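You operate a simulated robot arm through the tools that you are given. There is no shell and no other tool. Be economical: measure what you need, move in short steps, check, and stop when the job is done.

You run a simulated robot arm. Do the job below in one go: nothing can be reset, and whatever is moved stays where it is left.

## Task
Take the white pouch marked "X9" from the top of the pump stand and leave it on the top of the seat bench. Fetch the blue scrap and set it on the flat top of the test console. Take the red cap on the top of the pump stand and put it away on the top of the goods table. Put the yellow filter labelled "N5" from the top of the grey bench on the grey bracket and the yellow filter marked "Y2" on top of the orange pump. Open the blue drawer, take the blue cap and put it in the inside of the blue drawer and shut the drawer again. The order is free. Set down upright: white pouch, yellow filter.

It is judged by the outcome, as a careful person would: the job done as asked, and still so three seconds after it is handed in. It fails if anything else is knocked over, pushed out of place, dropped, spilled or broken. A push-on lid holds only when it is set on centred and level and pressed home; a screw cap is set on level and turned clockwise until tight.

## Robot
A 7-joint arm with a vacuum gripper on a trunk, on a base that drives. Base frame: it is fixed to the floor where the robot stands at the start and does not move with it; the origin is under the middle of the robot, x ahead of it, y to its left, z up; the surface under the hand at the start is at about z = 0.88. Lengths are in m, angles in degrees, forces in N, time in s.
With the tool pointing down near the work surface it reaches from about 0.14 to 0.82 m from the robot's upright axis, wherever it stands. Its first joint turns from -166.0 to 166.0 degrees. Places, roughly: blue cap (4x4x3 cm) [3.4, -1, 0.8]; blue drawer [4.9, 1.9, 0.7]; blue scrap (7x4x3 cm) [0.5, -0.1, 0.9]; flat top of the test console (23x17 cm) [3.22, 0.52, 0.8]; grey bracket [3.5, -0.75, 0.75]; inside of the blue drawer [4.9, 1.8, 0.7]; orange pump [3.25, -1, 0.75]; red cap (4x4x3 cm) [0.6, -0.2, 0.9]; top of the goods table [-3.3, 2.5, 0.8]; top of the seat bench [1.4, -4.3, 0.8]; white pouch [0.75, 0, 1]; yellow filter [3.5, -1, 0.75]. Payload 1.88 kg.
Tool frame: the origin (TCP) lies in the middle of the cups' lips, and z points out of the cups. The gripper has 1 cup of 0.032 m across, covering 0.032 by 0.032 m (tool x, y); the bellows give 0.014 m. With the vacuum on, a cup seals on a smooth face that it is pressed against (1 to 4 N); it does not hold porous or soft things. The pull reaches 41 N.
Orientation is that of the tool frame in the base frame, as a unit quaternion [x, y, z, w]. With the cups facing straight down, the tool's x points along the base's -x, its y along +y and its z along -z.

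## Interface
- The arm moves only by the tool nudge_tool. Its argument "motion" is a list of rows, each an object of numbers (a shift or turn left out is 0, a gripper value left out holds the last): "x", "y", "z": the shift along the base's x, y, z in units of 20 mm (1.0 is 20 mm); "ax", "ay", "az": the turn, a rotation vector about the base's x, y, z in units of 6 degrees (1.0 is 6 degrees); "valve": the vacuum: 1 switches it on, 0 off. In form: [{"x": .., "y": .., "z": .., "ax": .., "ay": .., "az": .., "valve": ..}, ...]. A call has 1 to 8 rows; each row shifts and turns the commanded pose from where the row before left it. A call with a number of a shift or a turn outside -1 to 1 is refused whole. A row lasts 0.2 s, in which the tool goes at most 0.05 m and 8.6 degrees; a call with a longer step from one row to the next is refused whole, and so is a gripper value outside its range. A pose out of reach is approached as far as the arm can. The call stops where the force on the tool passes 40 N (or 10 N more than at its start, if that is more) or the arm is blocked; 0.2 s more then pass. The pull builds up within a second once a cup has sealed. Time passes only in rows, and 0.2 s behind the last, so rows that do not move give it time. The reply holds the time, the measured pose of the TCP, the force on the tool along the base axes and the pull of the vacuum, in the units named above and with some noise, with the torque about the TCP (base axes, N m) and any sound that the robot's microphone picked up.
- Cameras (640 x 400 px; columns grow to the right, rows downward): "scene" is now at [0.0181, 0.1296, 1.5758]; the picture's right is [-0.40, -0.92, 0.00], its down [-0.58, 0.25, -0.77] and it looks along [0.71, -0.31, -0.63] (base axes); focal length 291 px, centre (320, 200). "wrist" rides on the gripper at [0.082, 0.014, -0.216] in the tool frame; the picture's right is [-0.17, 0.99, 0.00], its down [-0.91, -0.15, -0.37] and it looks along [-0.37, -0.06, 0.93] (tool axes); focal length 243 px, centre (320, 200). There is no depth. A picture from a camera that has moved, and an enlarged one, comes with that camera's place and axes in the base frame and with its lens.
- capture(camera): a new picture of that camera. It takes no simulated time.
- move_column(by): slides the trunk up (or, below 0, down) by that many m; the arm and the scene camera ride with it, the base frame stays. It gives what a move gives, with no picture.
- steer(legs): drives the robot by 1 to 6 legs, each [ahead, left, turn to the left] in m, m and degrees, along the robot's own axes; the way and the turn of a leg run together, so that a leg with both is an arc; at most 1.5 m and 180 degrees a leg. The arm and the cameras ride along, it lands a little off, and it stops where it bumps. It gives what a move gives.
- head_to(pan, tilt): turns the head with the scene camera to pan (to the left, within 155 degrees either way) and tilt (down, from -29 to 69), counted from straight ahead of the robot. It gives what a move gives.
- zoom(camera, box): a new picture of the part [left, top, right, bottom] of that camera's present view, enlarged. It takes no simulated time.
- finish_job(): hands the job in; it is judged then, once.

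Work in short steps. Places have to be worked out from the pictures, the camera data and where the tool is seen: move nearer, look again, correct. Check each grasp and each placing, and mend what went wrong. You have 207 turns and 184 pictures in all, those below and enlarged ones among them. Switch the vacuum off and draw the arm clear of the work before you hand the job in, unless the task says otherwise; then end with one line.

The tools are called after "Request:" as name(argument=value, ...) on one line, values as JSON. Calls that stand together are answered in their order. nudge_tool: Moves the arm, as the interface text tells. Its arguments: {"type":"object","properties":{"motion":{"type":"array","items":{"type":"object","properties":{"x":{"type":"number"},"y":{"type":"number"},"z":{"type":"number"},"ax":{"type":"number"},"ay":{"type":"number"},"az":{"type":"number"},"valve":{"type":"number"}}}}},"required":["motion"]} The other tools are called the same way: move_column (by) slides the trunk up or down; steer (legs) drives the base; head_to (pan, tilt) turns the head that bears the scene camera; capture (camera) takes a picture; zoom (camera, box) takes an enlarged picture of a part of a camera's view; finish_job () hands the job in.

At the start:

```text
clock: 0.0
position: [0.5192, -0.0694, 1.1798]
tool_rot: [0.0, 1.0, 0.0, 0.0]
ft_force: [0.4, -0.7, -0.3]
ft_torque: [0.01, 0.03, -0.01]
pull: 0.0
trunk travel left (down, up): [-0.525, 0.065]
robot x, y, heading: [-0.0016, 0.002, 0.1]
head pan, tilt: [-23.3, 39.4]
```

scene: 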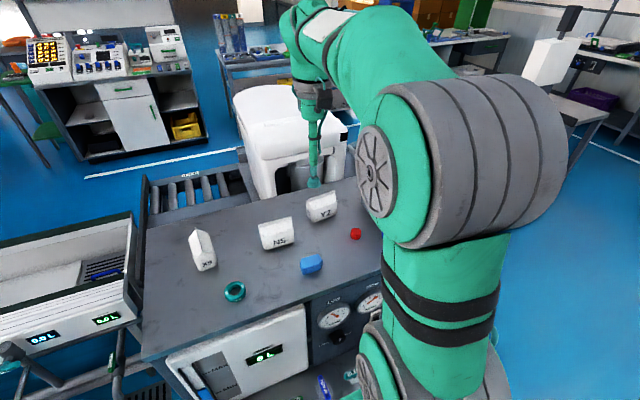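
wrist: 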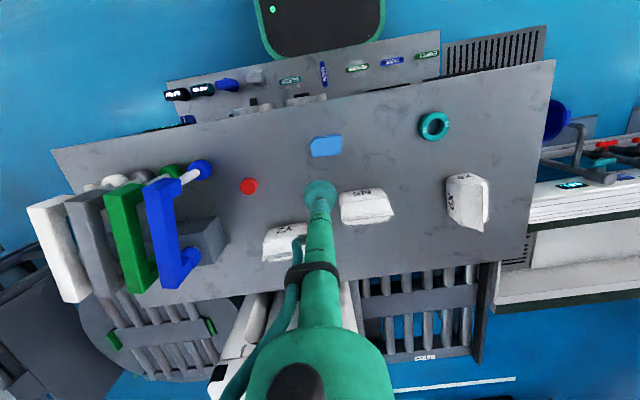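

I'll take a closer look at the work surface first to read shapes and markings.

Request:
zoom(camera="scene", box=[160, 170, 400, 320])

Request:
zoom(camera="wrist", box=[220, 90, 540, 290])

```text
2.67 times, centred on (280, 245) of scene
camera zoom: at [0.0181, 0.1296, 1.5758], right [-0.4, -0.92, 0.0], down [-0.58, 0.25, -0.77], along [0.71, -0.31, -0.63], focal length 777 px, centre (427, 80)
```

zoom: 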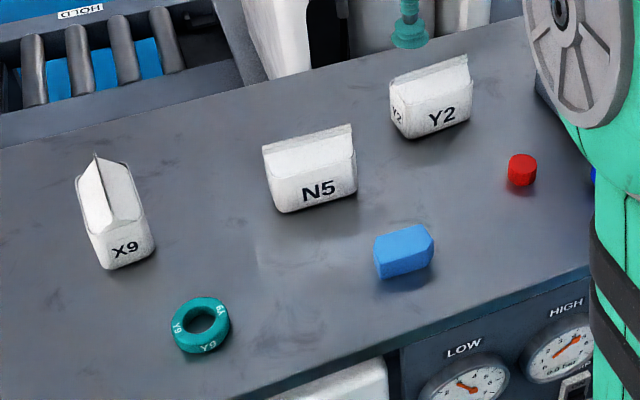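

```text
2.00 times, centred on (380, 190) of wrist
camera zoom: at [0.4364, -0.0565, 1.3977], right [0.17, 0.99, 0.0], down [0.91, -0.15, 0.37], along [0.37, -0.06, -0.93], focal length 485 px, centre (200, 220)
```

zoom: 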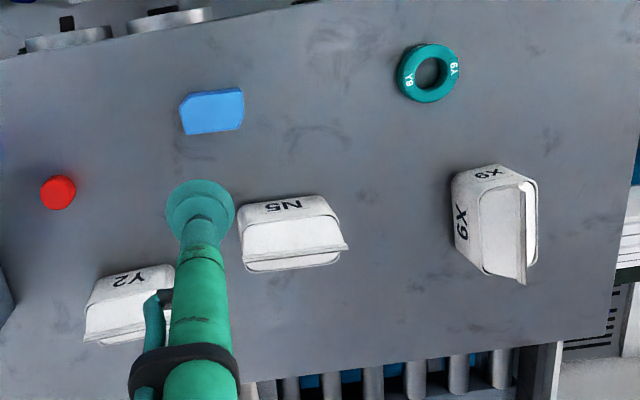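

Scrap lies about (0.517,-0.058), right below the tool. Before driving I look around the room to learn the floor plan.

Request:
head_to(pan=0, tilt=15)

Request:
capture(camera="scene")

Request:
head_to(pan=-75, tilt=15)

Request:
capture(camera="scene")

Request:
head_to(pan=-150, tilt=15)

Request:
capture(camera="scene")

Request:
head_to(pan=75, tilt=15)

Request:
capture(camera="scene")

Request:
head_to(pan=140, tilt=15)

Request:
capture(camera="scene")

```text
clock: 0.9
position: [0.5196, -0.0706, 1.1797]
tool_rot: [0.0, 1.0, 0.0, 0.0]
ft_force: [0.2, 0.4, 0.0]
ft_torque: [-0.02, 0.0, 0.0]
pull: 0.1
trunk travel left (down, up): [-0.525, 0.065]
robot x, y, heading: [0.0022, -0.0031, -0.1]
head pan, tilt: [0.0, 15.0]
```

```text
179 pictures are left
camera scene: at [0.033, 0.1633, 1.6144], right [0.0, -1.0, 0.0], down [-0.26, 0.0, -0.97], along [0.97, 0.0, -0.26], focal length 291 px, centre (320, 200)
```

scene: 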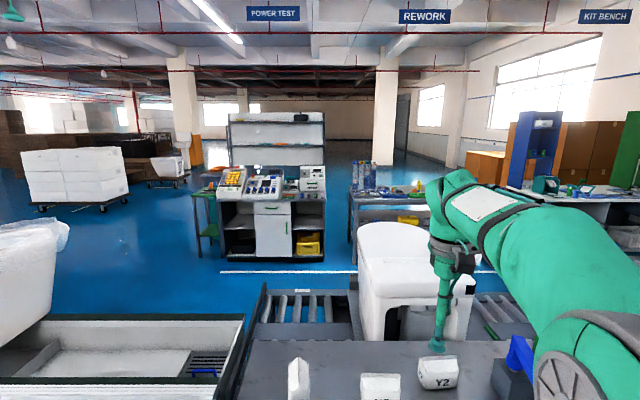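

```text
clock: 2.4
position: [0.5196, -0.0696, 1.1796]
tool_rot: [0.0, 1.0, 0.0, 0.0]
ft_force: [-0.2, 0.3, 0.3]
ft_torque: [0.02, 0.01, 0.01]
pull: 0.1
trunk travel left (down, up): [-0.525, 0.065]
robot x, y, heading: [-0.0028, 0.0012, 0.0]
head pan, tilt: [-75.0, 15.0]
```

```text
178 pictures are left
camera scene: at [-0.0361, 0.0731, 1.6145], right [-0.97, -0.26, 0.0], down [-0.07, 0.25, -0.97], along [0.25, -0.93, -0.26], focal length 291 px, centre (320, 200)
```

scene: 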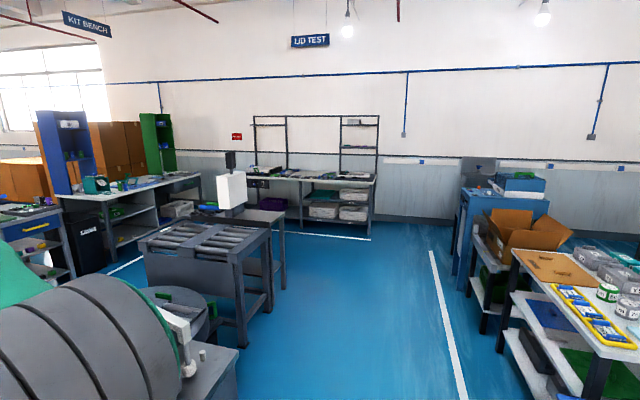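

```text
clock: 3.8
position: [0.519, -0.0686, 1.1807]
tool_rot: [-0.001, 1.0, 0.0, 0.0]
ft_force: [-0.2, 0.1, -0.2]
ft_torque: [-0.01, -0.01, 0.01]
pull: 0.0
trunk travel left (down, up): [-0.525, 0.065]
robot x, y, heading: [-0.0017, -0.0046, 0.1]
head pan, tilt: [-150.0, 15.0]
```

```text
177 pictures are left
camera scene: at [-0.1412, 0.1166, 1.6145], right [-0.5, 0.87, 0.0], down [0.22, 0.13, -0.97], along [-0.84, -0.48, -0.26], focal length 291 px, centre (320, 200)
```

scene: 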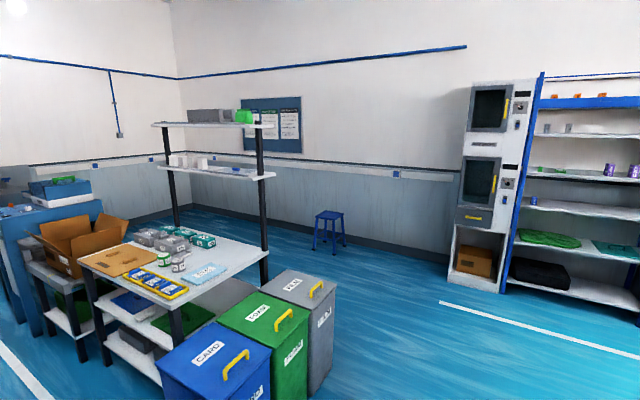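

```text
clock: 7.0
position: [0.5191, -0.0697, 1.1806]
tool_rot: [0.0, 1.0, 0.0, 0.0]
ft_force: [-0.4, -0.2, 1.4]
ft_torque: [-0.02, 0.02, -0.01]
pull: 0.2
trunk travel left (down, up): [-0.525, 0.065]
robot x, y, heading: [-0.001, -0.004, 0.2]
head pan, tilt: [75.0, 15.0]
```

```text
176 pictures are left
camera scene: at [-0.0362, 0.2536, 1.6145], right [0.97, -0.26, 0.0], down [-0.07, -0.25, -0.97], along [0.25, 0.93, -0.26], focal length 291 px, centre (320, 200)
```

scene: 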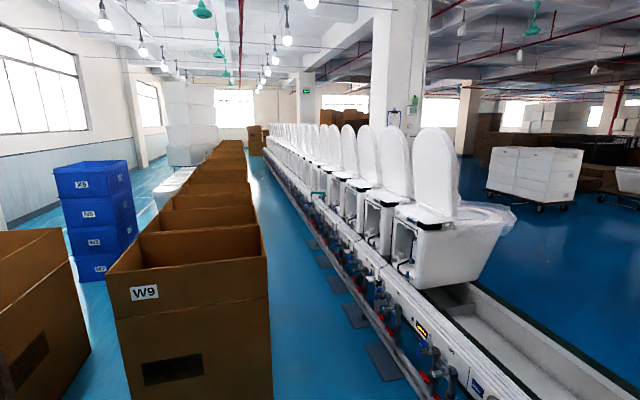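

```text
clock: 8.4
position: [0.5201, -0.0696, 1.181]
tool_rot: [0.0, 1.0, 0.001, 0.0]
ft_force: [-0.2, 0.4, 0.0]
ft_torque: [0.0, 0.0, -0.03]
pull: 0.2
trunk travel left (down, up): [-0.525, 0.065]
robot x, y, heading: [0.0035, -0.0032, -0.2]
head pan, tilt: [140.0, 15.0]
```

```text
175 pictures are left
camera scene: at [-0.1319, 0.2234, 1.6145], right [0.64, 0.77, 0.0], down [0.2, -0.17, -0.97], along [-0.74, 0.62, -0.26], focal length 291 px, centre (320, 200)
```

scene: 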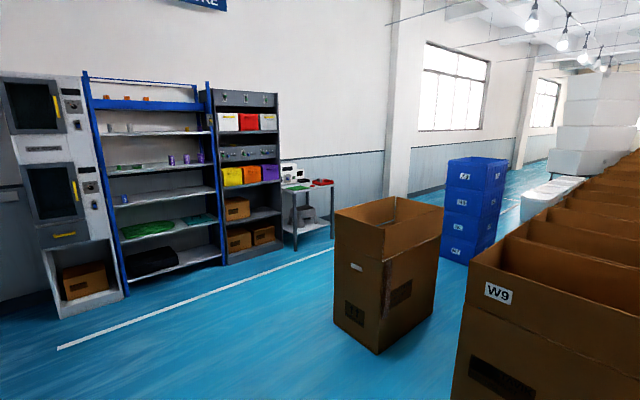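

The line, goods table (left rear), I/D test bench (right) and the far benches are located. I start with the red cap: moving above it at about (0.577,-0.236), down to z≈1.03.

Request:
nudge_tool(motion=[{"x": 0.35, "y": -1, "z": -0.9}, {"x": 0.35, "y": -1, "z": -0.9}, {"x": 0.35, "y": -1, "z": -0.9}, {"x": 0.35, "y": -1, "z": -0.9}, {"x": 0.35, "y": -1, "z": -0.9}, {"x": 0.35, "y": -1, "z": -0.9}, {"x": 0.35, "y": -1, "z": -0.9}, {"x": 0.35, "y": -1, "z": -0.9}])

Request:
head_to(pan=-25, tilt=42)

Request:
capture(camera="wrist")

Request:
capture(camera="scene")

```text
clock: 10.2
position: [0.5748, -0.2316, 1.0379]
tool_rot: [0.0, 1.0, 0.0, 0.0]
ft_force: [-0.1, -0.2, -1.1]
ft_torque: [-0.01, 0.01, 0.02]
pull: 0.0
trunk travel left (down, up): [-0.525, 0.065]
robot x, y, heading: [-0.0012, -0.0045, 0.2]
head pan, tilt: [140.0, 15.0]
```

```text
clock: 12.7
position: [0.5743, -0.2315, 1.0385]
tool_rot: [0.0, 1.0, -0.001, 0.0]
ft_force: [0.1, 0.3, -1.0]
ft_torque: [0.0, 0.02, -0.04]
pull: 0.1
trunk travel left (down, up): [-0.525, 0.065]
robot x, y, heading: [-0.0002, 0.0065, 0.1]
head pan, tilt: [-25.0, 42.0]
```

```text
174 pictures are left
camera wrist: at [0.492, -0.2176, 1.2557], right [0.17, 0.99, 0.0], down [0.91, -0.15, 0.37], along [0.37, -0.06, -0.93], focal length 243 px, centre (320, 200)
```

wrist: 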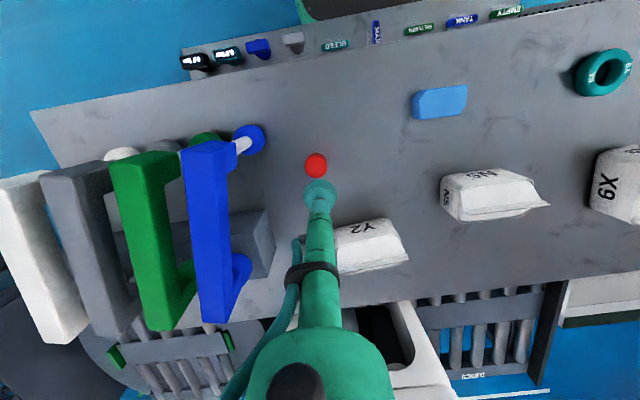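

```text
173 pictures are left
camera scene: at [0.0154, 0.128, 1.572], right [-0.42, -0.91, 0.0], down [-0.61, 0.28, -0.74], along [0.67, -0.31, -0.67], focal length 291 px, centre (320, 200)
```

scene: 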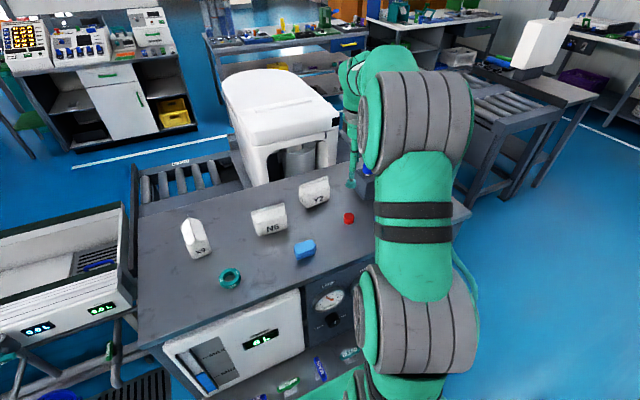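

Cap computed at (0.573,-0.236), so I shift y by -5 mm and descend to just above it, then look.

Request:
nudge_tool(motion=[{"y": -0.25, "z": -1}, {"z": -1}, {"z": -1}, {"z": -1}, {"z": -1}, {}])

Request:
zoom(camera="wrist", box=[260, 140, 380, 215])

Request:
zoom(camera="scene", box=[310, 180, 390, 230])

```text
clock: 14.1
position: [0.5758, -0.2347, 0.9363]
tool_rot: [0.0, 1.0, -0.001, 0.0]
ft_force: [0.3, -0.3, 0.8]
ft_torque: [-0.01, -0.01, 0.02]
pull: 0.0
trunk travel left (down, up): [-0.525, 0.065]
robot x, y, heading: [0.002, 0.0052, 0.0]
head pan, tilt: [-25.0, 42.0]
```

```text
5.33 times, centred on (320, 178) of wrist
camera zoom: at [0.493, -0.2217, 1.1537], right [0.17, 0.99, 0.0], down [0.91, -0.15, 0.37], along [0.37, -0.06, -0.93], focal length 1294 px, centre (320, 320)
```

zoom: 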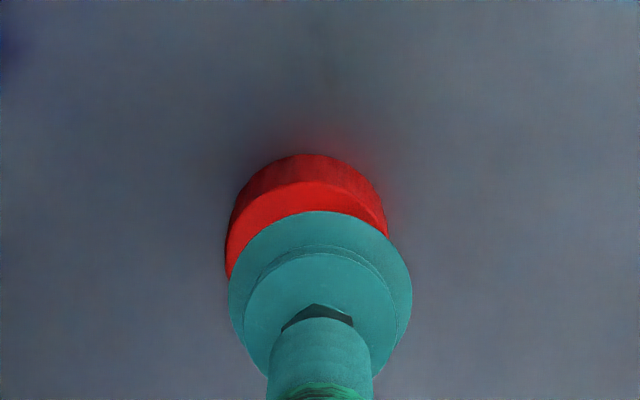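

```text
8.00 times, centred on (350, 205) of scene
camera zoom: at [0.0155, 0.1279, 1.572], right [-0.42, -0.91, 0.0], down [-0.61, 0.28, -0.74], along [0.67, -0.31, -0.67], focal length 2331 px, centre (80, 160)
```

zoom: 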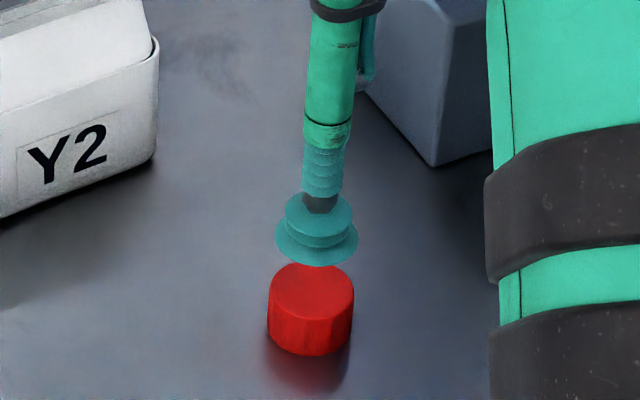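

Both views put the cap at about (0.579,-0.236); I correct by +3 mm x, -2 mm y and lower to just above it.

Request:
nudge_tool(motion=[{"x": 0.16, "y": -0.07, "z": -0.6}, {}, {}])

Request:
zoom(camera="wrist", box=[280, 160, 360, 210])

Request:
zoom(camera="scene", box=[325, 195, 373, 225])

```text
clock: 14.9
position: [0.5787, -0.2365, 0.9254]
tool_rot: [0.0, 1.0, 0.0, 0.0]
ft_force: [0.1, 0.4, 0.1]
ft_torque: [-0.01, 0.01, 0.0]
pull: 0.1
trunk travel left (down, up): [-0.525, 0.065]
robot x, y, heading: [-0.0004, -0.0007, 0.2]
head pan, tilt: [-25.0, 42.0]
```

```text
8.00 times, centred on (320, 185) of wrist
camera zoom: at [0.4959, -0.2238, 1.142], right [0.17, 0.99, 0.0], down [0.91, -0.15, 0.37], along [0.37, -0.06, -0.93], focal length 1941 px, centre (320, 320)
```

zoom: 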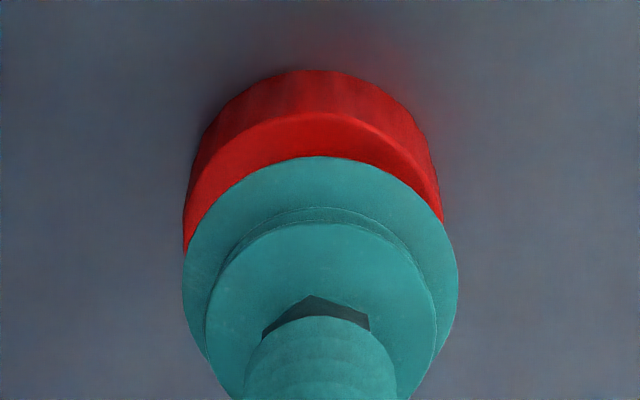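

```text
13.33 times, centred on (349, 210) of scene
camera zoom: at [0.0154, 0.128, 1.572], right [-0.42, -0.91, 0.0], down [-0.61, 0.28, -0.74], along [0.67, -0.31, -0.67], focal length 3885 px, centre (-67, 67)
```

zoom: 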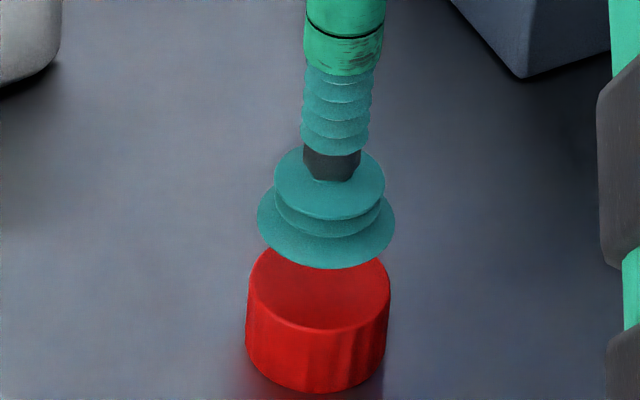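

Alignment is within ~1 mm. Vacuum on and press down gently in small steps.

Request:
nudge_tool(motion=[{"z": -0.5, "valve": 1}, {"z": -0.25}, {"z": -0.2}, {"z": -0.15}, {}, {}])

```text
clock: 16.3
position: [0.5787, -0.2351, 0.9024]
tool_rot: [0.0, 1.0, 0.0, -0.001]
ft_force: [0.2, -0.6, -0.7]
ft_torque: [-0.05, -0.07, -0.03]
pull: 40.5
trunk travel left (down, up): [-0.525, 0.065]
robot x, y, heading: [0.0003, 0.0006, -0.1]
head pan, tilt: [-25.0, 42.0]
```

Sealed (pull 40.5 N). I lift the cap straight up and draw it in a bit.

Request:
nudge_tool(motion=[{"z": 0.5}, {"z": 1}, {"z": 1}, {"z": 1}, {"z": 1}, {"z": 1}, {"z": 1}, {"z": 1}])

Request:
nudge_tool(motion=[{"z": 1, "x": -0.5, "y": 0.8}, {"z": 1, "x": -0.5, "y": 0.8}, {"z": 1, "x": -0.5, "y": 0.8}, {"z": 1, "x": -0.5, "y": 0.8}, {"z": 0.5, "x": -0.5, "y": 0.8}, {"x": -0.5, "y": 0.8}, {"x": -0.5, "y": 0.8}, {"x": -0.5, "y": 0.8}])

Request:
capture(camera="wrist")

Request:
head_to(pan=150, tilt=35)

Request:
capture(camera="scene")

```text
clock: 18.1
position: [0.5803, -0.2376, 1.0533]
tool_rot: [0.001, 1.0, 0.0, 0.0]
ft_force: [-0.9, -0.1, -0.5]
ft_torque: [-0.02, 0.0, -0.06]
pull: 40.3
trunk travel left (down, up): [-0.525, 0.065]
robot x, y, heading: [-0.0005, 0.0013, 0.1]
head pan, tilt: [-25.0, 42.0]
```

```text
clock: 19.9
position: [0.498, -0.1092, 1.1425]
tool_rot: [-0.001, 1.0, 0.0, 0.0]
ft_force: [0.0, -0.4, 0.8]
ft_torque: [-0.09, 0.0, 0.01]
pull: 41.4
trunk travel left (down, up): [-0.525, 0.065]
robot x, y, heading: [-0.0022, -0.0038, 0.1]
head pan, tilt: [-25.0, 42.0]
```

```text
168 pictures are left
camera wrist: at [0.416, -0.0955, 1.3603], right [0.17, 0.99, 0.0], down [0.91, -0.15, 0.37], along [0.37, -0.06, -0.93], focal length 243 px, centre (320, 200)
```

wrist: 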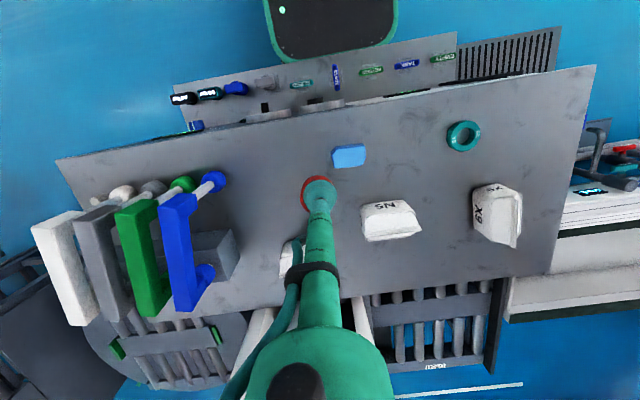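

```text
clock: 22.6
position: [0.4988, -0.1102, 1.1429]
tool_rot: [0.0, 1.0, 0.0, 0.0]
ft_force: [-0.2, -0.8, 0.4]
ft_torque: [-0.04, -0.04, -0.02]
pull: 40.7
trunk travel left (down, up): [-0.525, 0.065]
robot x, y, heading: [0.0039, -0.0023, -0.0]
head pan, tilt: [150.0, 35.0]
```

```text
167 pictures are left
camera scene: at [-0.1367, 0.2074, 1.5825], right [0.5, 0.87, 0.0], down [0.5, -0.29, -0.82], along [-0.71, 0.41, -0.57], focal length 291 px, centre (320, 200)
```

scene: 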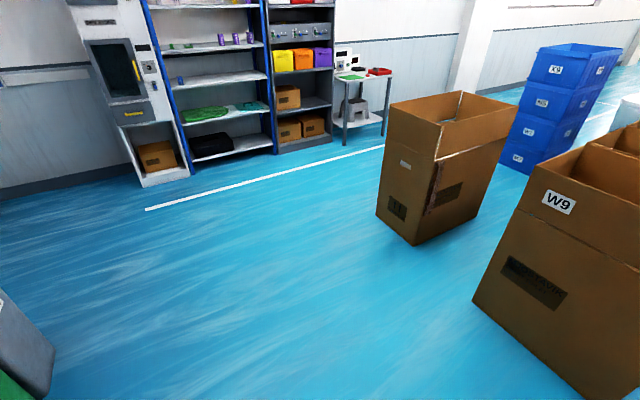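

The cap is held. The goods table's front edge is near x≈-2.95, y 2.2–2.85; the carton occupies x -1.67…-1.2, y>1.7. I drive back, turn, and go round to about (-2.3,1.2) facing the table's wall.

Request:
steer(legs=[[-0.5, 0, 0], [0, 0, 147], [1.1, 0, 0], [1.05, 0, 0], [0, 0, 33]])

Request:
head_to(pan=-35, tilt=30)

Request:
capture(camera="scene")

```text
clock: 43.4
position: [-2.7816, 1.3266, 1.1424]
tool_rot: [1.0, 0.003, 0.0, 0.0]
ft_force: [0.3, -0.6, 0.3]
ft_torque: [-0.01, 0.03, 0.03]
pull: 40.6
trunk travel left (down, up): [-0.525, 0.065]
robot x, y, heading: [-2.2808, 1.2206, -179.7]
head pan, tilt: [150.0, 35.0]
```

```text
clock: 46.2
position: [-2.783, 1.3264, 1.1425]
tool_rot: [1.0, 0.003, 0.0, -0.001]
ft_force: [-0.2, -0.3, 0.0]
ft_torque: [0.04, 0.05, -0.01]
pull: 40.6
trunk travel left (down, up): [-0.525, 0.065]
robot x, y, heading: [-2.2806, 1.2237, -180.0]
head pan, tilt: [-35.0, 30.0]
```

```text
166 pictures are left
camera scene: at [-2.2973, 1.1077, 1.5903], right [0.57, 0.82, 0.0], down [0.41, -0.28, -0.87], along [-0.71, 0.49, -0.5], focal length 291 px, centre (320, 200)
```

scene: 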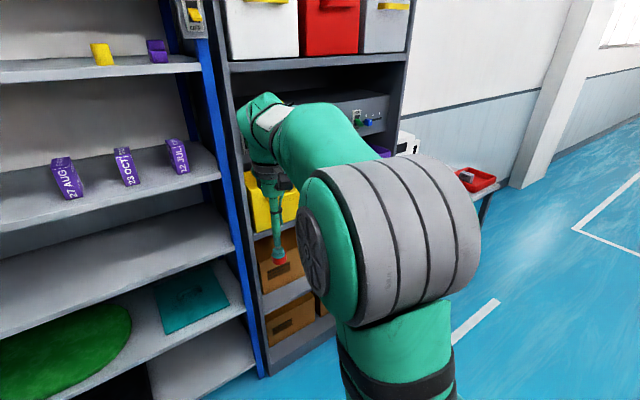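

Table is behind the arm in view; I strafe right to y≈2.4 and look from above.

Request:
steer(legs=[[0, -1.2, 0]])

Request:
head_to(pan=0, tilt=35)

Request:
capture(camera="scene")

Request:
capture(camera="wrist")

```text
clock: 52.3
position: [-2.7942, 2.5389, 1.1424]
tool_rot: [1.0, 0.007, 0.0, 0.001]
ft_force: [-0.2, 1.6, 0.2]
ft_torque: [0.03, 0.02, -0.04]
pull: 40.3
trunk travel left (down, up): [-0.525, 0.065]
robot x, y, heading: [-2.2957, 2.4357, -179.2]
head pan, tilt: [-35.0, 30.0]
```

```text
clock: 53.3
position: [-2.7931, 2.5392, 1.143]
tool_rot: [1.0, 0.007, 0.0, 0.0]
ft_force: [-1.0, 0.7, -0.9]
ft_torque: [-0.02, 0.03, 0.01]
pull: 40.5
trunk travel left (down, up): [-0.525, 0.065]
robot x, y, heading: [-2.2969, 2.435, -179.1]
head pan, tilt: [0.0, 35.0]
```

```text
165 pictures are left
camera scene: at [-2.3205, 2.2713, 1.5825], right [-0.01, 1.0, 0.0], down [0.57, 0.01, -0.82], along [-0.82, -0.01, -0.57], focal length 291 px, centre (320, 200)
```

scene: 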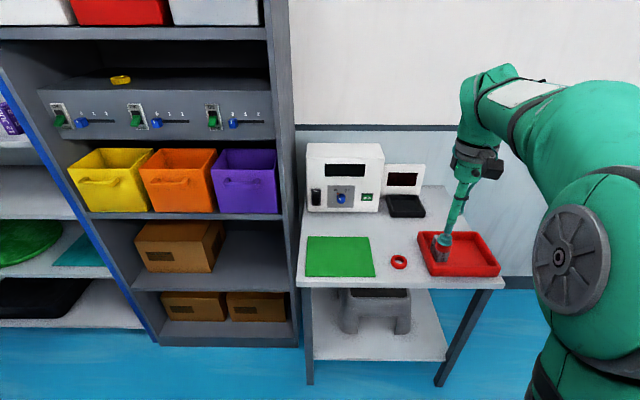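

```text
164 pictures are left
camera wrist: at [-2.7122, 2.5254, 1.3602], right [-0.15, -0.99, 0.0], down [-0.92, 0.14, 0.37], along [-0.37, 0.06, -0.93], focal length 243 px, centre (320, 200)
```

wrist: 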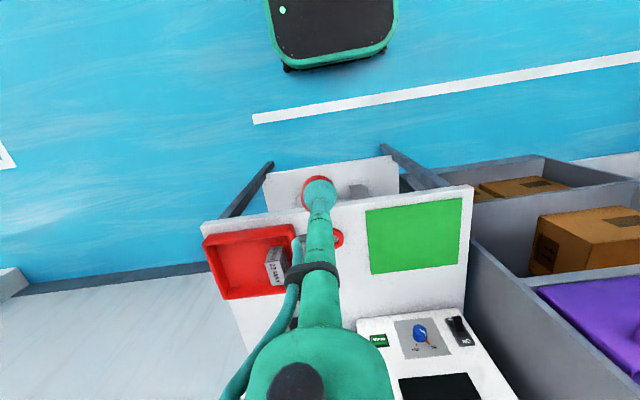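

A free spot lies between mat, ring, tray and laptop at about (-3.18,2.555). I drive 0.22 m closer to reach it comfortably.

Request:
steer(legs=[[0.22, 0, 0]])

Request:
capture(camera="wrist")

Request:
capture(camera="scene")

```text
clock: 55.0
position: [-3.0103, 2.5359, 1.1423]
tool_rot: [1.0, 0.006, 0.0, 0.0]
ft_force: [0.2, 0.7, 0.1]
ft_torque: [0.02, 0.03, -0.01]
pull: 40.5
trunk travel left (down, up): [-0.525, 0.065]
robot x, y, heading: [-2.5099, 2.4327, -179.0]
head pan, tilt: [0.0, 35.0]
```

```text
163 pictures are left
camera wrist: at [-2.9299, 2.5223, 1.36], right [-0.15, -0.99, 0.0], down [-0.92, 0.14, 0.37], along [-0.37, 0.06, -0.93], focal length 243 px, centre (320, 200)
```

wrist: 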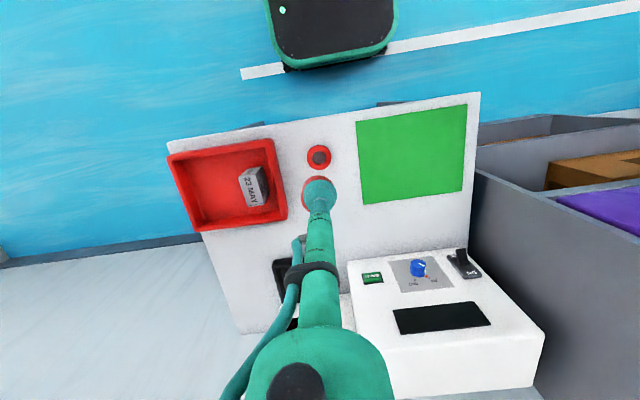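

```text
162 pictures are left
camera scene: at [-2.5381, 2.2684, 1.5825], right [-0.01, 1.0, 0.0], down [0.57, 0.01, -0.82], along [-0.82, -0.01, -0.57], focal length 291 px, centre (320, 200)
```

scene: 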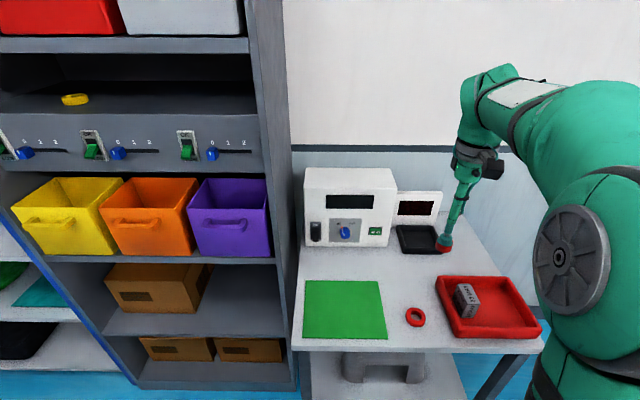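

Spot (-3.16,2.55) is clear. I move over it and lower to z≈0.88.

Request:
nudge_tool(motion=[{"x": -1, "y": 0.1, "z": -1}, {"x": -1, "y": 0.1, "z": -1}, {"x": -1, "y": 0.1, "z": -1}, {"x": -1, "y": 0.1, "z": -1}, {"x": -1, "y": 0.1, "z": -1}, {"x": -1, "y": 0.1, "z": -1}, {"x": -1, "y": 0.1, "z": -1}, {"x": -0.5, "z": -1}])

Request:
nudge_tool(motion=[{"z": -1}, {"z": -1}, {"z": -1}, {"z": -1}, {"z": -1}, {}])

Request:
capture(camera="wrist")

Request:
zoom(camera="scene", box=[340, 200, 540, 325])

```text
clock: 56.8
position: [-3.1626, 2.5506, 0.9836]
tool_rot: [1.0, 0.006, -0.001, 0.0]
ft_force: [-0.5, 0.0, 0.3]
ft_torque: [0.01, 0.04, -0.01]
pull: 41.2
trunk travel left (down, up): [-0.525, 0.065]
robot x, y, heading: [-2.5076, 2.4334, -179.1]
head pan, tilt: [0.0, 35.0]
```

```text
clock: 58.2
position: [-3.161, 2.5499, 0.8812]
tool_rot: [1.0, 0.007, 0.0, 0.0]
ft_force: [1.3, -0.2, -0.2]
ft_torque: [0.04, 0.03, 0.02]
pull: 39.7
trunk travel left (down, up): [-0.525, 0.065]
robot x, y, heading: [-2.5119, 2.4333, -179.1]
head pan, tilt: [0.0, 35.0]
```

```text
161 pictures are left
camera wrist: at [-3.0794, 2.5373, 1.0999], right [-0.15, -0.99, 0.0], down [-0.92, 0.14, 0.37], along [-0.37, 0.06, -0.93], focal length 243 px, centre (320, 200)
```

wrist: 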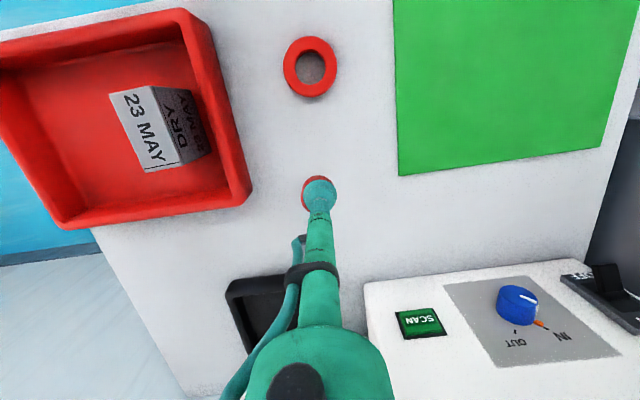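

```text
3.20 times, centred on (440, 262) of scene
camera zoom: at [-2.538, 2.2684, 1.5825], right [-0.01, 1.0, 0.0], down [0.57, 0.01, -0.82], along [-0.82, -0.01, -0.57], focal length 932 px, centre (-64, 0)
```

zoom: 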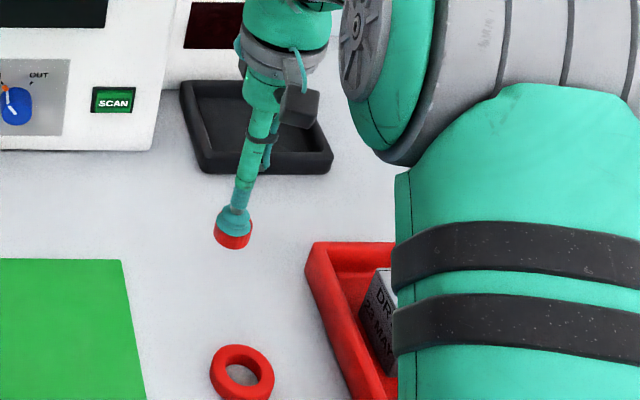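

The spot is clear all round. I lower in small steps until contact shows in the force.

Request:
nudge_tool(motion=[{"z": -0.5}, {"z": -0.5}, {"z": -0.5}, {"z": -0.5}, {}])

```text
clock: 59.4
position: [-3.1611, 2.5496, 0.8428]
tool_rot: [1.0, 0.006, 0.0, 0.0]
ft_force: [0.2, -0.7, -0.9]
ft_torque: [0.01, -0.01, 0.01]
pull: 40.4
trunk travel left (down, up): [-0.525, 0.065]
robot x, y, heading: [-2.5134, 2.4332, -179.3]
head pan, tilt: [0.0, 35.0]
```

Request:
nudge_tool(motion=[{"z": -0.3}, {"z": -0.3}, {}])

Request:
zoom(camera="scene", box=[380, 245, 444, 285])

```text
clock: 60.2
position: [-3.163, 2.5486, 0.8306]
tool_rot: [1.0, 0.007, 0.0, 0.001]
ft_force: [0.4, -0.1, -0.5]
ft_torque: [0.03, 0.03, 0.0]
pull: 40.8
trunk travel left (down, up): [-0.525, 0.065]
robot x, y, heading: [-2.5126, 2.4362, -179.1]
head pan, tilt: [0.0, 35.0]
```

```text
10.00 times, centred on (412, 265) of scene
camera zoom: at [-2.538, 2.2683, 1.5825], right [-0.01, 1.0, 0.0], down [0.57, 0.01, -0.82], along [-0.82, -0.01, -0.57], focal length 2914 px, centre (-600, -450)
```

zoom: 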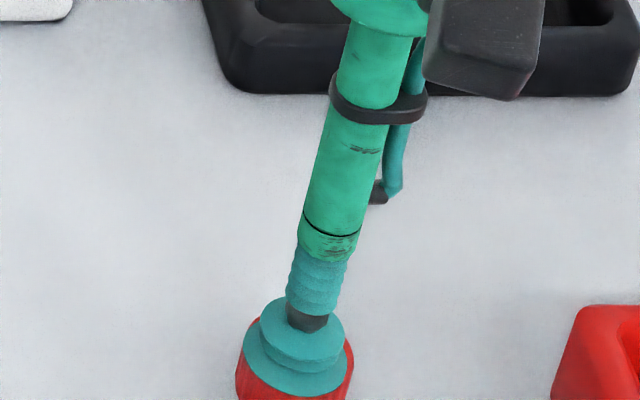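

No contact yet; continuing down in 4 mm steps.

Request:
nudge_tool(motion=[{"z": -0.2}, {"z": -0.2}, {}])

```text
clock: 61.0
position: [-3.162, 2.5502, 0.8231]
tool_rot: [1.0, 0.008, 0.0, 0.0]
ft_force: [0.6, 0.5, 0.6]
ft_torque: [0.03, 0.0, 0.02]
pull: 41.0
trunk travel left (down, up): [-0.525, 0.065]
robot x, y, heading: [-2.5128, 2.4322, -179.1]
head pan, tilt: [0.0, 35.0]
```

Request:
nudge_tool(motion=[{"z": -0.2}, {"z": -0.1}, {}])

Request:
zoom(camera="scene", box=[380, 250, 444, 290])

```text
clock: 61.8
position: [-3.1625, 2.5489, 0.8191]
tool_rot: [1.0, 0.006, -0.002, -0.001]
ft_force: [1.6, -0.4, 22.6]
ft_torque: [0.09, 0.08, 0.0]
pull: 40.9
trunk travel left (down, up): [-0.525, 0.065]
robot x, y, heading: [-2.5113, 2.4361, -179.4]
head pan, tilt: [0.0, 35.0]
```

```text
10.00 times, centred on (412, 270) of scene
camera zoom: at [-2.5361, 2.2681, 1.5827], right [-0.01, 1.0, 0.0], down [0.57, 0.01, -0.82], along [-0.82, -0.01, -0.57], focal length 2914 px, centre (-600, -500)
```

zoom: 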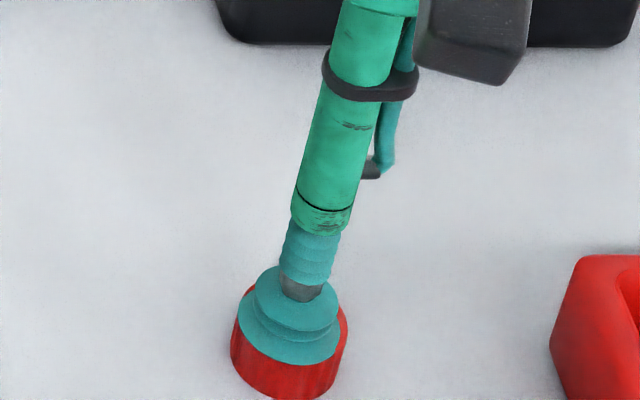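

Contact (22 N). I ease off slightly, release the vacuum, wait, and rise.

Request:
nudge_tool(motion=[{"z": 0.1}, {"valve": 0}, {}, {}, {}, {"z": 0.2}, {"z": 0.5}, {"z": 1}])

Request:
capture(camera="scene")

```text
clock: 63.6
position: [-3.164, 2.5506, 0.8526]
tool_rot: [1.0, 0.008, 0.0, 0.0]
ft_force: [0.3, -0.8, -1.0]
ft_torque: [-0.02, -0.01, -0.04]
pull: 0.1
trunk travel left (down, up): [-0.525, 0.065]
robot x, y, heading: [-2.5108, 2.4363, -179.2]
head pan, tilt: [0.0, 35.0]
```

```text
157 pictures are left
camera scene: at [-2.5381, 2.2684, 1.5825], right [-0.01, 1.0, 0.0], down [0.57, 0.01, -0.82], along [-0.82, -0.01, -0.57], focal length 291 px, centre (320, 200)
```

scene: 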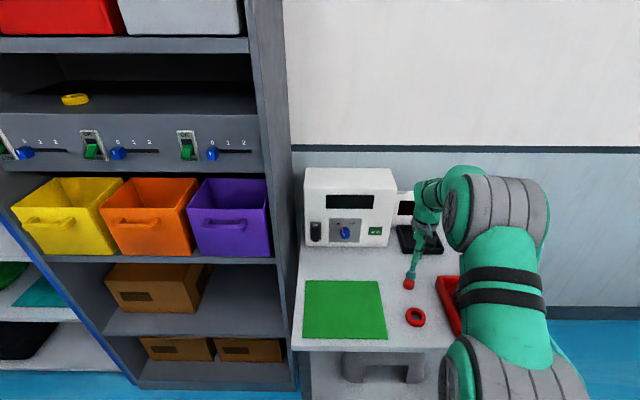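

Rising fully and drawing back, then checking the cap.

Request:
nudge_tool(motion=[{"z": 1}, {"z": 1}, {"z": 1}, {"z": 1}, {"z": 1}, {"z": 1, "x": 0.5}, {"z": 1, "x": 1}, {"z": 1, "x": 1}])

Request:
nudge_tool(motion=[{"z": 1, "x": 1}, {"z": 1, "x": 1}, {"z": 1, "x": 1}, {"z": 1, "x": 1}, {"z": 1, "x": 1}, {"x": 1}, {"x": 1}, {"x": 0.5}])

Request:
zoom(camera="scene", box=[290, 150, 550, 340])

```text
clock: 65.4
position: [-3.1114, 2.5487, 1.011]
tool_rot: [1.0, 0.007, 0.0, -0.001]
ft_force: [0.1, -0.3, 0.6]
ft_torque: [0.01, 0.04, 0.0]
pull: 0.0
trunk travel left (down, up): [-0.525, 0.065]
robot x, y, heading: [-2.5123, 2.4332, -179.4]
head pan, tilt: [0.0, 35.0]
```

```text
clock: 67.2
position: [-2.9606, 2.5472, 1.1132]
tool_rot: [1.0, 0.008, 0.0, 0.0]
ft_force: [-0.5, -0.8, 1.1]
ft_torque: [-0.01, 0.03, 0.02]
pull: 0.1
trunk travel left (down, up): [-0.525, 0.065]
robot x, y, heading: [-2.5129, 2.4295, -179.2]
head pan, tilt: [0.0, 35.0]
```

```text
2.11 times, centred on (420, 245) of scene
camera zoom: at [-2.5378, 2.2683, 1.5825], right [-0.01, 1.0, 0.0], down [0.57, 0.01, -0.82], along [-0.82, -0.01, -0.57], focal length 613 px, centre (110, 105)
```

zoom: 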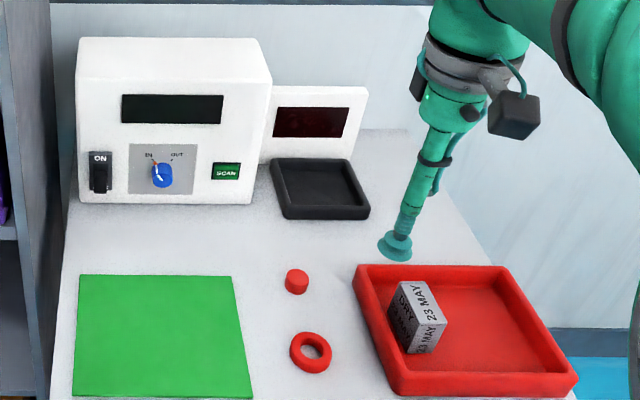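

Red cap stands on the goods table. Now I return to the pump stand for the white pouch X9.

Request:
steer(legs=[[-0.22, 0, 0], [0, 1.2, 0], [0, 0, 147], [1.1, 0, 0], [1.0, 0, 0], [0, 0, 32.5]])

Request:
head_to(pan=0, tilt=40)

Request:
capture(camera="scene")

```text
clock: 92.3
position: [-0.068, -0.1009, 1.113]
tool_rot: [0.02, 1.0, 0.0, 0.0]
ft_force: [0.5, -0.2, -0.6]
ft_torque: [0.01, 0.03, 0.05]
pull: 0.0
trunk travel left (down, up): [-0.525, 0.065]
robot x, y, heading: [-0.5119, 0.0362, -2.4]
head pan, tilt: [0.0, 35.0]
```

```text
clock: 93.0
position: [-0.0675, -0.1019, 1.114]
tool_rot: [0.02, 1.0, 0.0, 0.0]
ft_force: [0.4, 0.0, 0.4]
ft_torque: [-0.02, 0.0, -0.02]
pull: 0.0
trunk travel left (down, up): [-0.525, 0.065]
robot x, y, heading: [-0.5087, 0.04, -2.4]
head pan, tilt: [0.0, 40.0]
```

```text
155 pictures are left
camera scene: at [-0.4789, 0.1993, 1.575], right [-0.04, -1.0, 0.0], down [-0.64, 0.03, -0.77], along [0.77, -0.03, -0.64], focal length 291 px, centre (320, 200)
```

scene: 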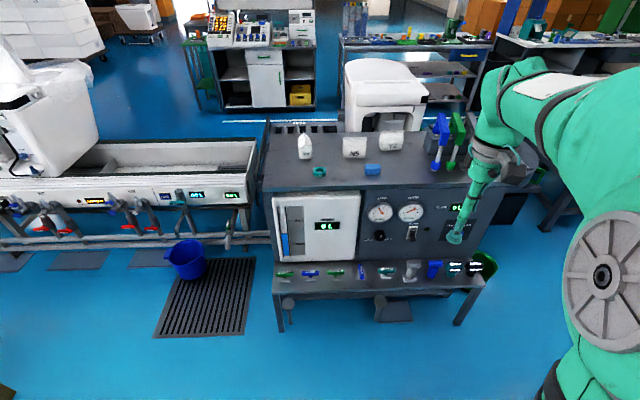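

I drive up to the stand at about (0,0.08).

Request:
steer(legs=[[0, 0.04, 2.4], [0.5, 0, 0]])

Request:
head_to(pan=0, tilt=50)

Request:
capture(camera="scene")

Request:
capture(camera="wrist")

```text
clock: 96.4
position: [0.4343, -0.0337, 1.1133]
tool_rot: [-0.006, 1.0, 0.0, 0.0]
ft_force: [0.3, -1.2, -1.0]
ft_torque: [-0.02, 0.01, 0.01]
pull: 0.1
trunk travel left (down, up): [-0.525, 0.065]
robot x, y, heading: [-0.0172, 0.0808, 0.4]
head pan, tilt: [0.0, 40.0]
```

```text
clock: 97.1
position: [0.4331, -0.0341, 1.1129]
tool_rot: [-0.007, 1.0, 0.0, 0.0]
ft_force: [-0.1, -0.2, -0.1]
ft_torque: [0.02, -0.03, -0.02]
pull: 0.1
trunk travel left (down, up): [-0.525, 0.065]
robot x, y, heading: [-0.0144, 0.0827, 0.9]
head pan, tilt: [0.0, 50.0]
```

```text
154 pictures are left
camera scene: at [-0.0017, 0.244, 1.5608], right [0.01, -1.0, 0.0], down [-0.77, -0.01, -0.64], along [0.64, 0.01, -0.77], focal length 291 px, centre (320, 200)
```

scene: 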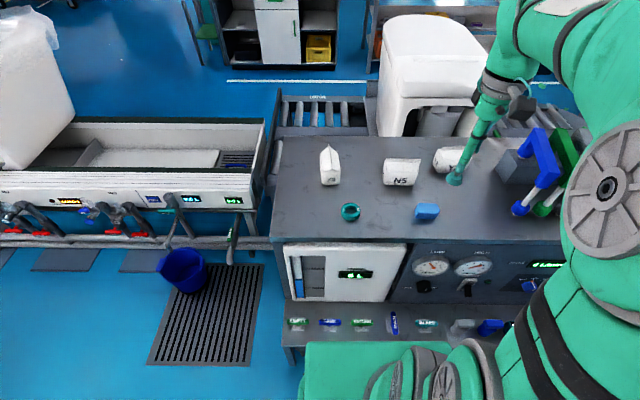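

```text
153 pictures are left
camera wrist: at [0.3504, -0.0224, 1.3309], right [0.15, 0.99, 0.0], down [0.92, -0.14, 0.37], along [0.37, -0.06, -0.93], focal length 243 px, centre (320, 200)
```

wrist: 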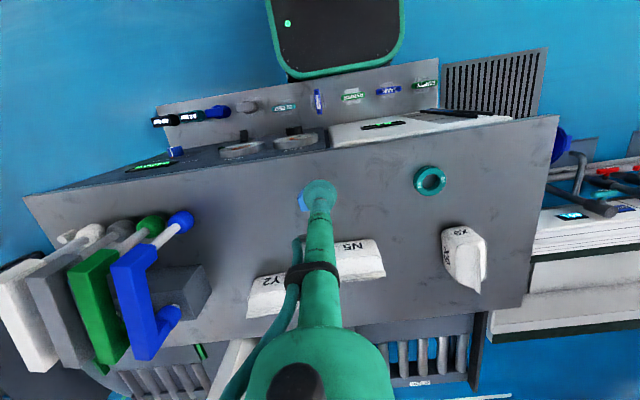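

Request:
zoom(camera="scene", box=[296, 135, 376, 185])

Request:
zoom(camera="wrist", box=[400, 210, 520, 285])

```text
8.00 times, centred on (336, 160) of scene
camera zoom: at [-0.0017, 0.244, 1.5608], right [0.01, -1.0, 0.0], down [-0.77, -0.01, -0.64], along [0.64, 0.01, -0.77], focal length 2331 px, centre (192, 520)
```

zoom: 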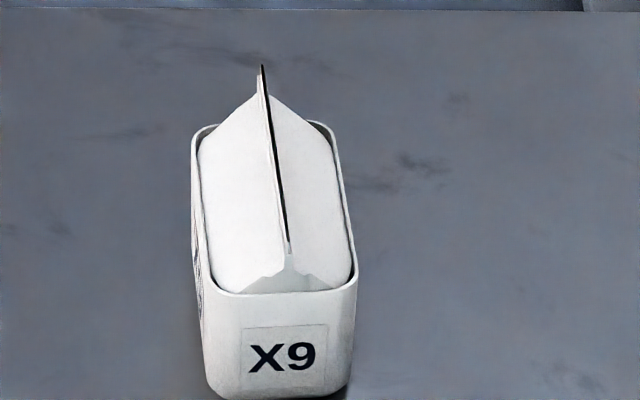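

```text
5.33 times, centred on (460, 248) of wrist
camera zoom: at [0.3504, -0.0224, 1.3309], right [0.15, 0.99, 0.0], down [0.92, -0.14, 0.37], along [0.37, -0.06, -0.93], focal length 1294 px, centre (-427, -53)
```

zoom: 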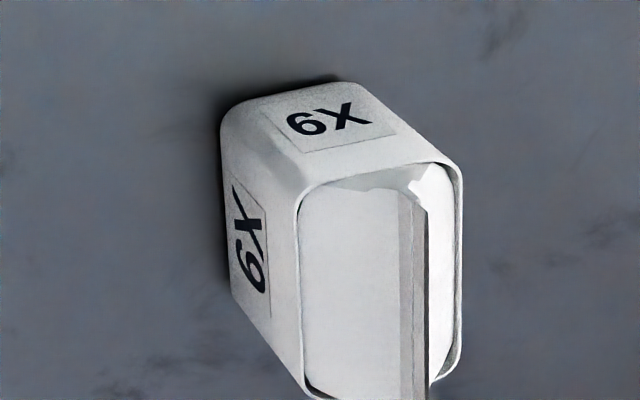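

The pouch is a box (x 0.627–0.722, y≈0.217 centre, rim z≈0.939) with a narrow sloped top and fin; the slopes are too narrow for the cup, so I'll grip the flat X9 end face facing me with the tool horizontal. First I turn the tool about the vertical (camera toward +y) while moving over.

Request:
nudge_tool(motion=[{"x": 0.5, "y": 0.7, "z": 0.5, "az": -1}, {"x": 0.5, "y": 0.7, "z": 0.5, "az": -1}, {"x": 0.5, "y": 0.7, "az": -1}, {"x": 0.5, "y": 0.7, "az": -1}, {"x": 0.5, "y": 0.7, "az": -1}, {"x": 0.5, "y": 0.7, "az": -1}, {"x": 0.5, "y": 0.7, "az": -1}, {"x": 0.5, "y": 0.7, "az": -1}])

Request:
nudge_tool(motion=[{"y": 0.7, "az": -1}, {"y": 0.7, "az": -1}, {"y": 0.7, "az": -1}, {"y": 0.7, "az": -1}, {"y": 0.7, "az": -1}, {"y": 0.7, "az": -1}, {"az": -1}])

Request:
nudge_tool(motion=[{"ay": -1}, {"ay": -1}, {"ay": -1}, {"ay": -1}, {"ay": -1}, {"ay": -1}, {"ay": -1}, {"ay": -1}])

Request:
capture(camera="scene")

```text
clock: 98.9
position: [0.5145, 0.0782, 1.134]
tool_rot: [0.401, 0.916, 0.0, 0.0]
ft_force: [-0.1, 0.0, 0.3]
ft_torque: [0.03, 0.02, -0.02]
pull: 0.0
trunk travel left (down, up): [-0.525, 0.065]
robot x, y, heading: [-0.015, 0.0813, 0.7]
head pan, tilt: [0.0, 50.0]
```

```text
clock: 100.5
position: [0.5133, 0.1608, 1.1326]
tool_rot: [0.703, 0.711, 0.0, 0.0]
ft_force: [0.5, -0.6, 0.6]
ft_torque: [-0.02, -0.03, -0.02]
pull: 0.0
trunk travel left (down, up): [-0.525, 0.065]
robot x, y, heading: [-0.0146, 0.0792, 0.6]
head pan, tilt: [0.0, 50.0]
```

```text
clock: 102.5
position: [0.5203, 0.1457, 1.0634]
tool_rot: [0.663, 0.663, 0.224, 0.264]
ft_force: [0.4, 0.2, -0.5]
ft_torque: [0.0, 0.0, -0.01]
pull: 0.0
trunk travel left (down, up): [-0.525, 0.065]
robot x, y, heading: [-0.0171, 0.0759, 0.5]
head pan, tilt: [0.0, 50.0]
stopped in row 8: the arm was blocked; the commanded pose is now the measured one
```

```text
150 pictures are left
camera scene: at [-0.0013, 0.2442, 1.5577], right [0.01, -1.0, 0.0], down [-0.77, -0.01, -0.64], along [0.64, 0.01, -0.77], focal length 291 px, centre (320, 200)
```

scene: 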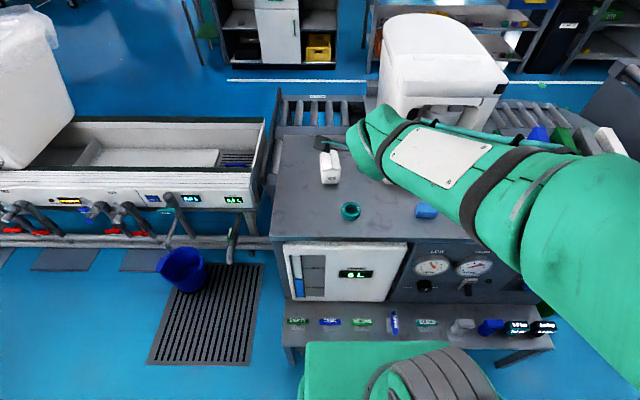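

The wrist ran into a limit at about 42° in this configuration. I back the tilt out and lift again to check nothing was touched.

Request:
nudge_tool(motion=[{"z": 1}, {"z": 1}, {"z": 1}, {"ay": 1}, {"ay": 1}, {"ay": 1}, {"ay": 1}, {"ay": 1}])

Request:
capture(camera="wrist")

Request:
capture(camera="scene")

```text
clock: 104.3
position: [0.5201, 0.1439, 1.1274]
tool_rot: [0.7, 0.707, 0.045, 0.084]
ft_force: [0.8, -0.1, 0.5]
ft_torque: [0.0, 0.0, 0.0]
pull: 0.1
trunk travel left (down, up): [-0.525, 0.065]
robot x, y, heading: [-0.0137, 0.0819, 0.7]
head pan, tilt: [0.0, 50.0]
```

```text
149 pictures are left
camera wrist: at [0.4933, 0.237, 1.3397], right [0.97, -0.15, 0.19], down [-0.21, -0.9, 0.39], along [0.11, -0.42, -0.9], focal length 243 px, centre (320, 200)
```

wrist: 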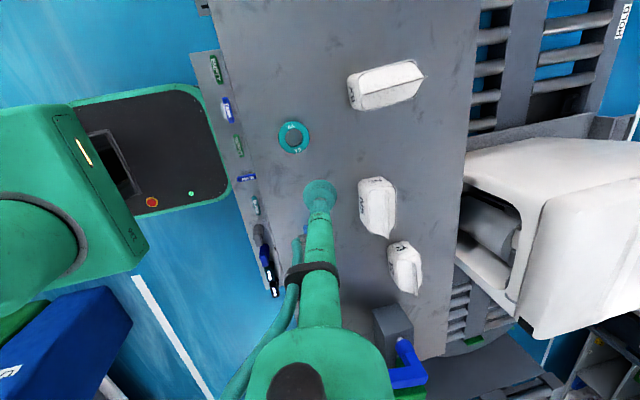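

```text
148 pictures are left
camera scene: at [-0.0014, 0.2441, 1.5607], right [0.01, -1.0, 0.0], down [-0.77, -0.01, -0.64], along [0.64, 0.01, -0.77], focal length 291 px, centre (320, 200)
```

scene: 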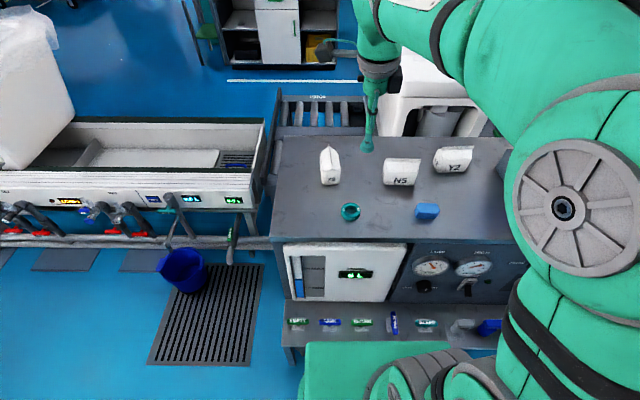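

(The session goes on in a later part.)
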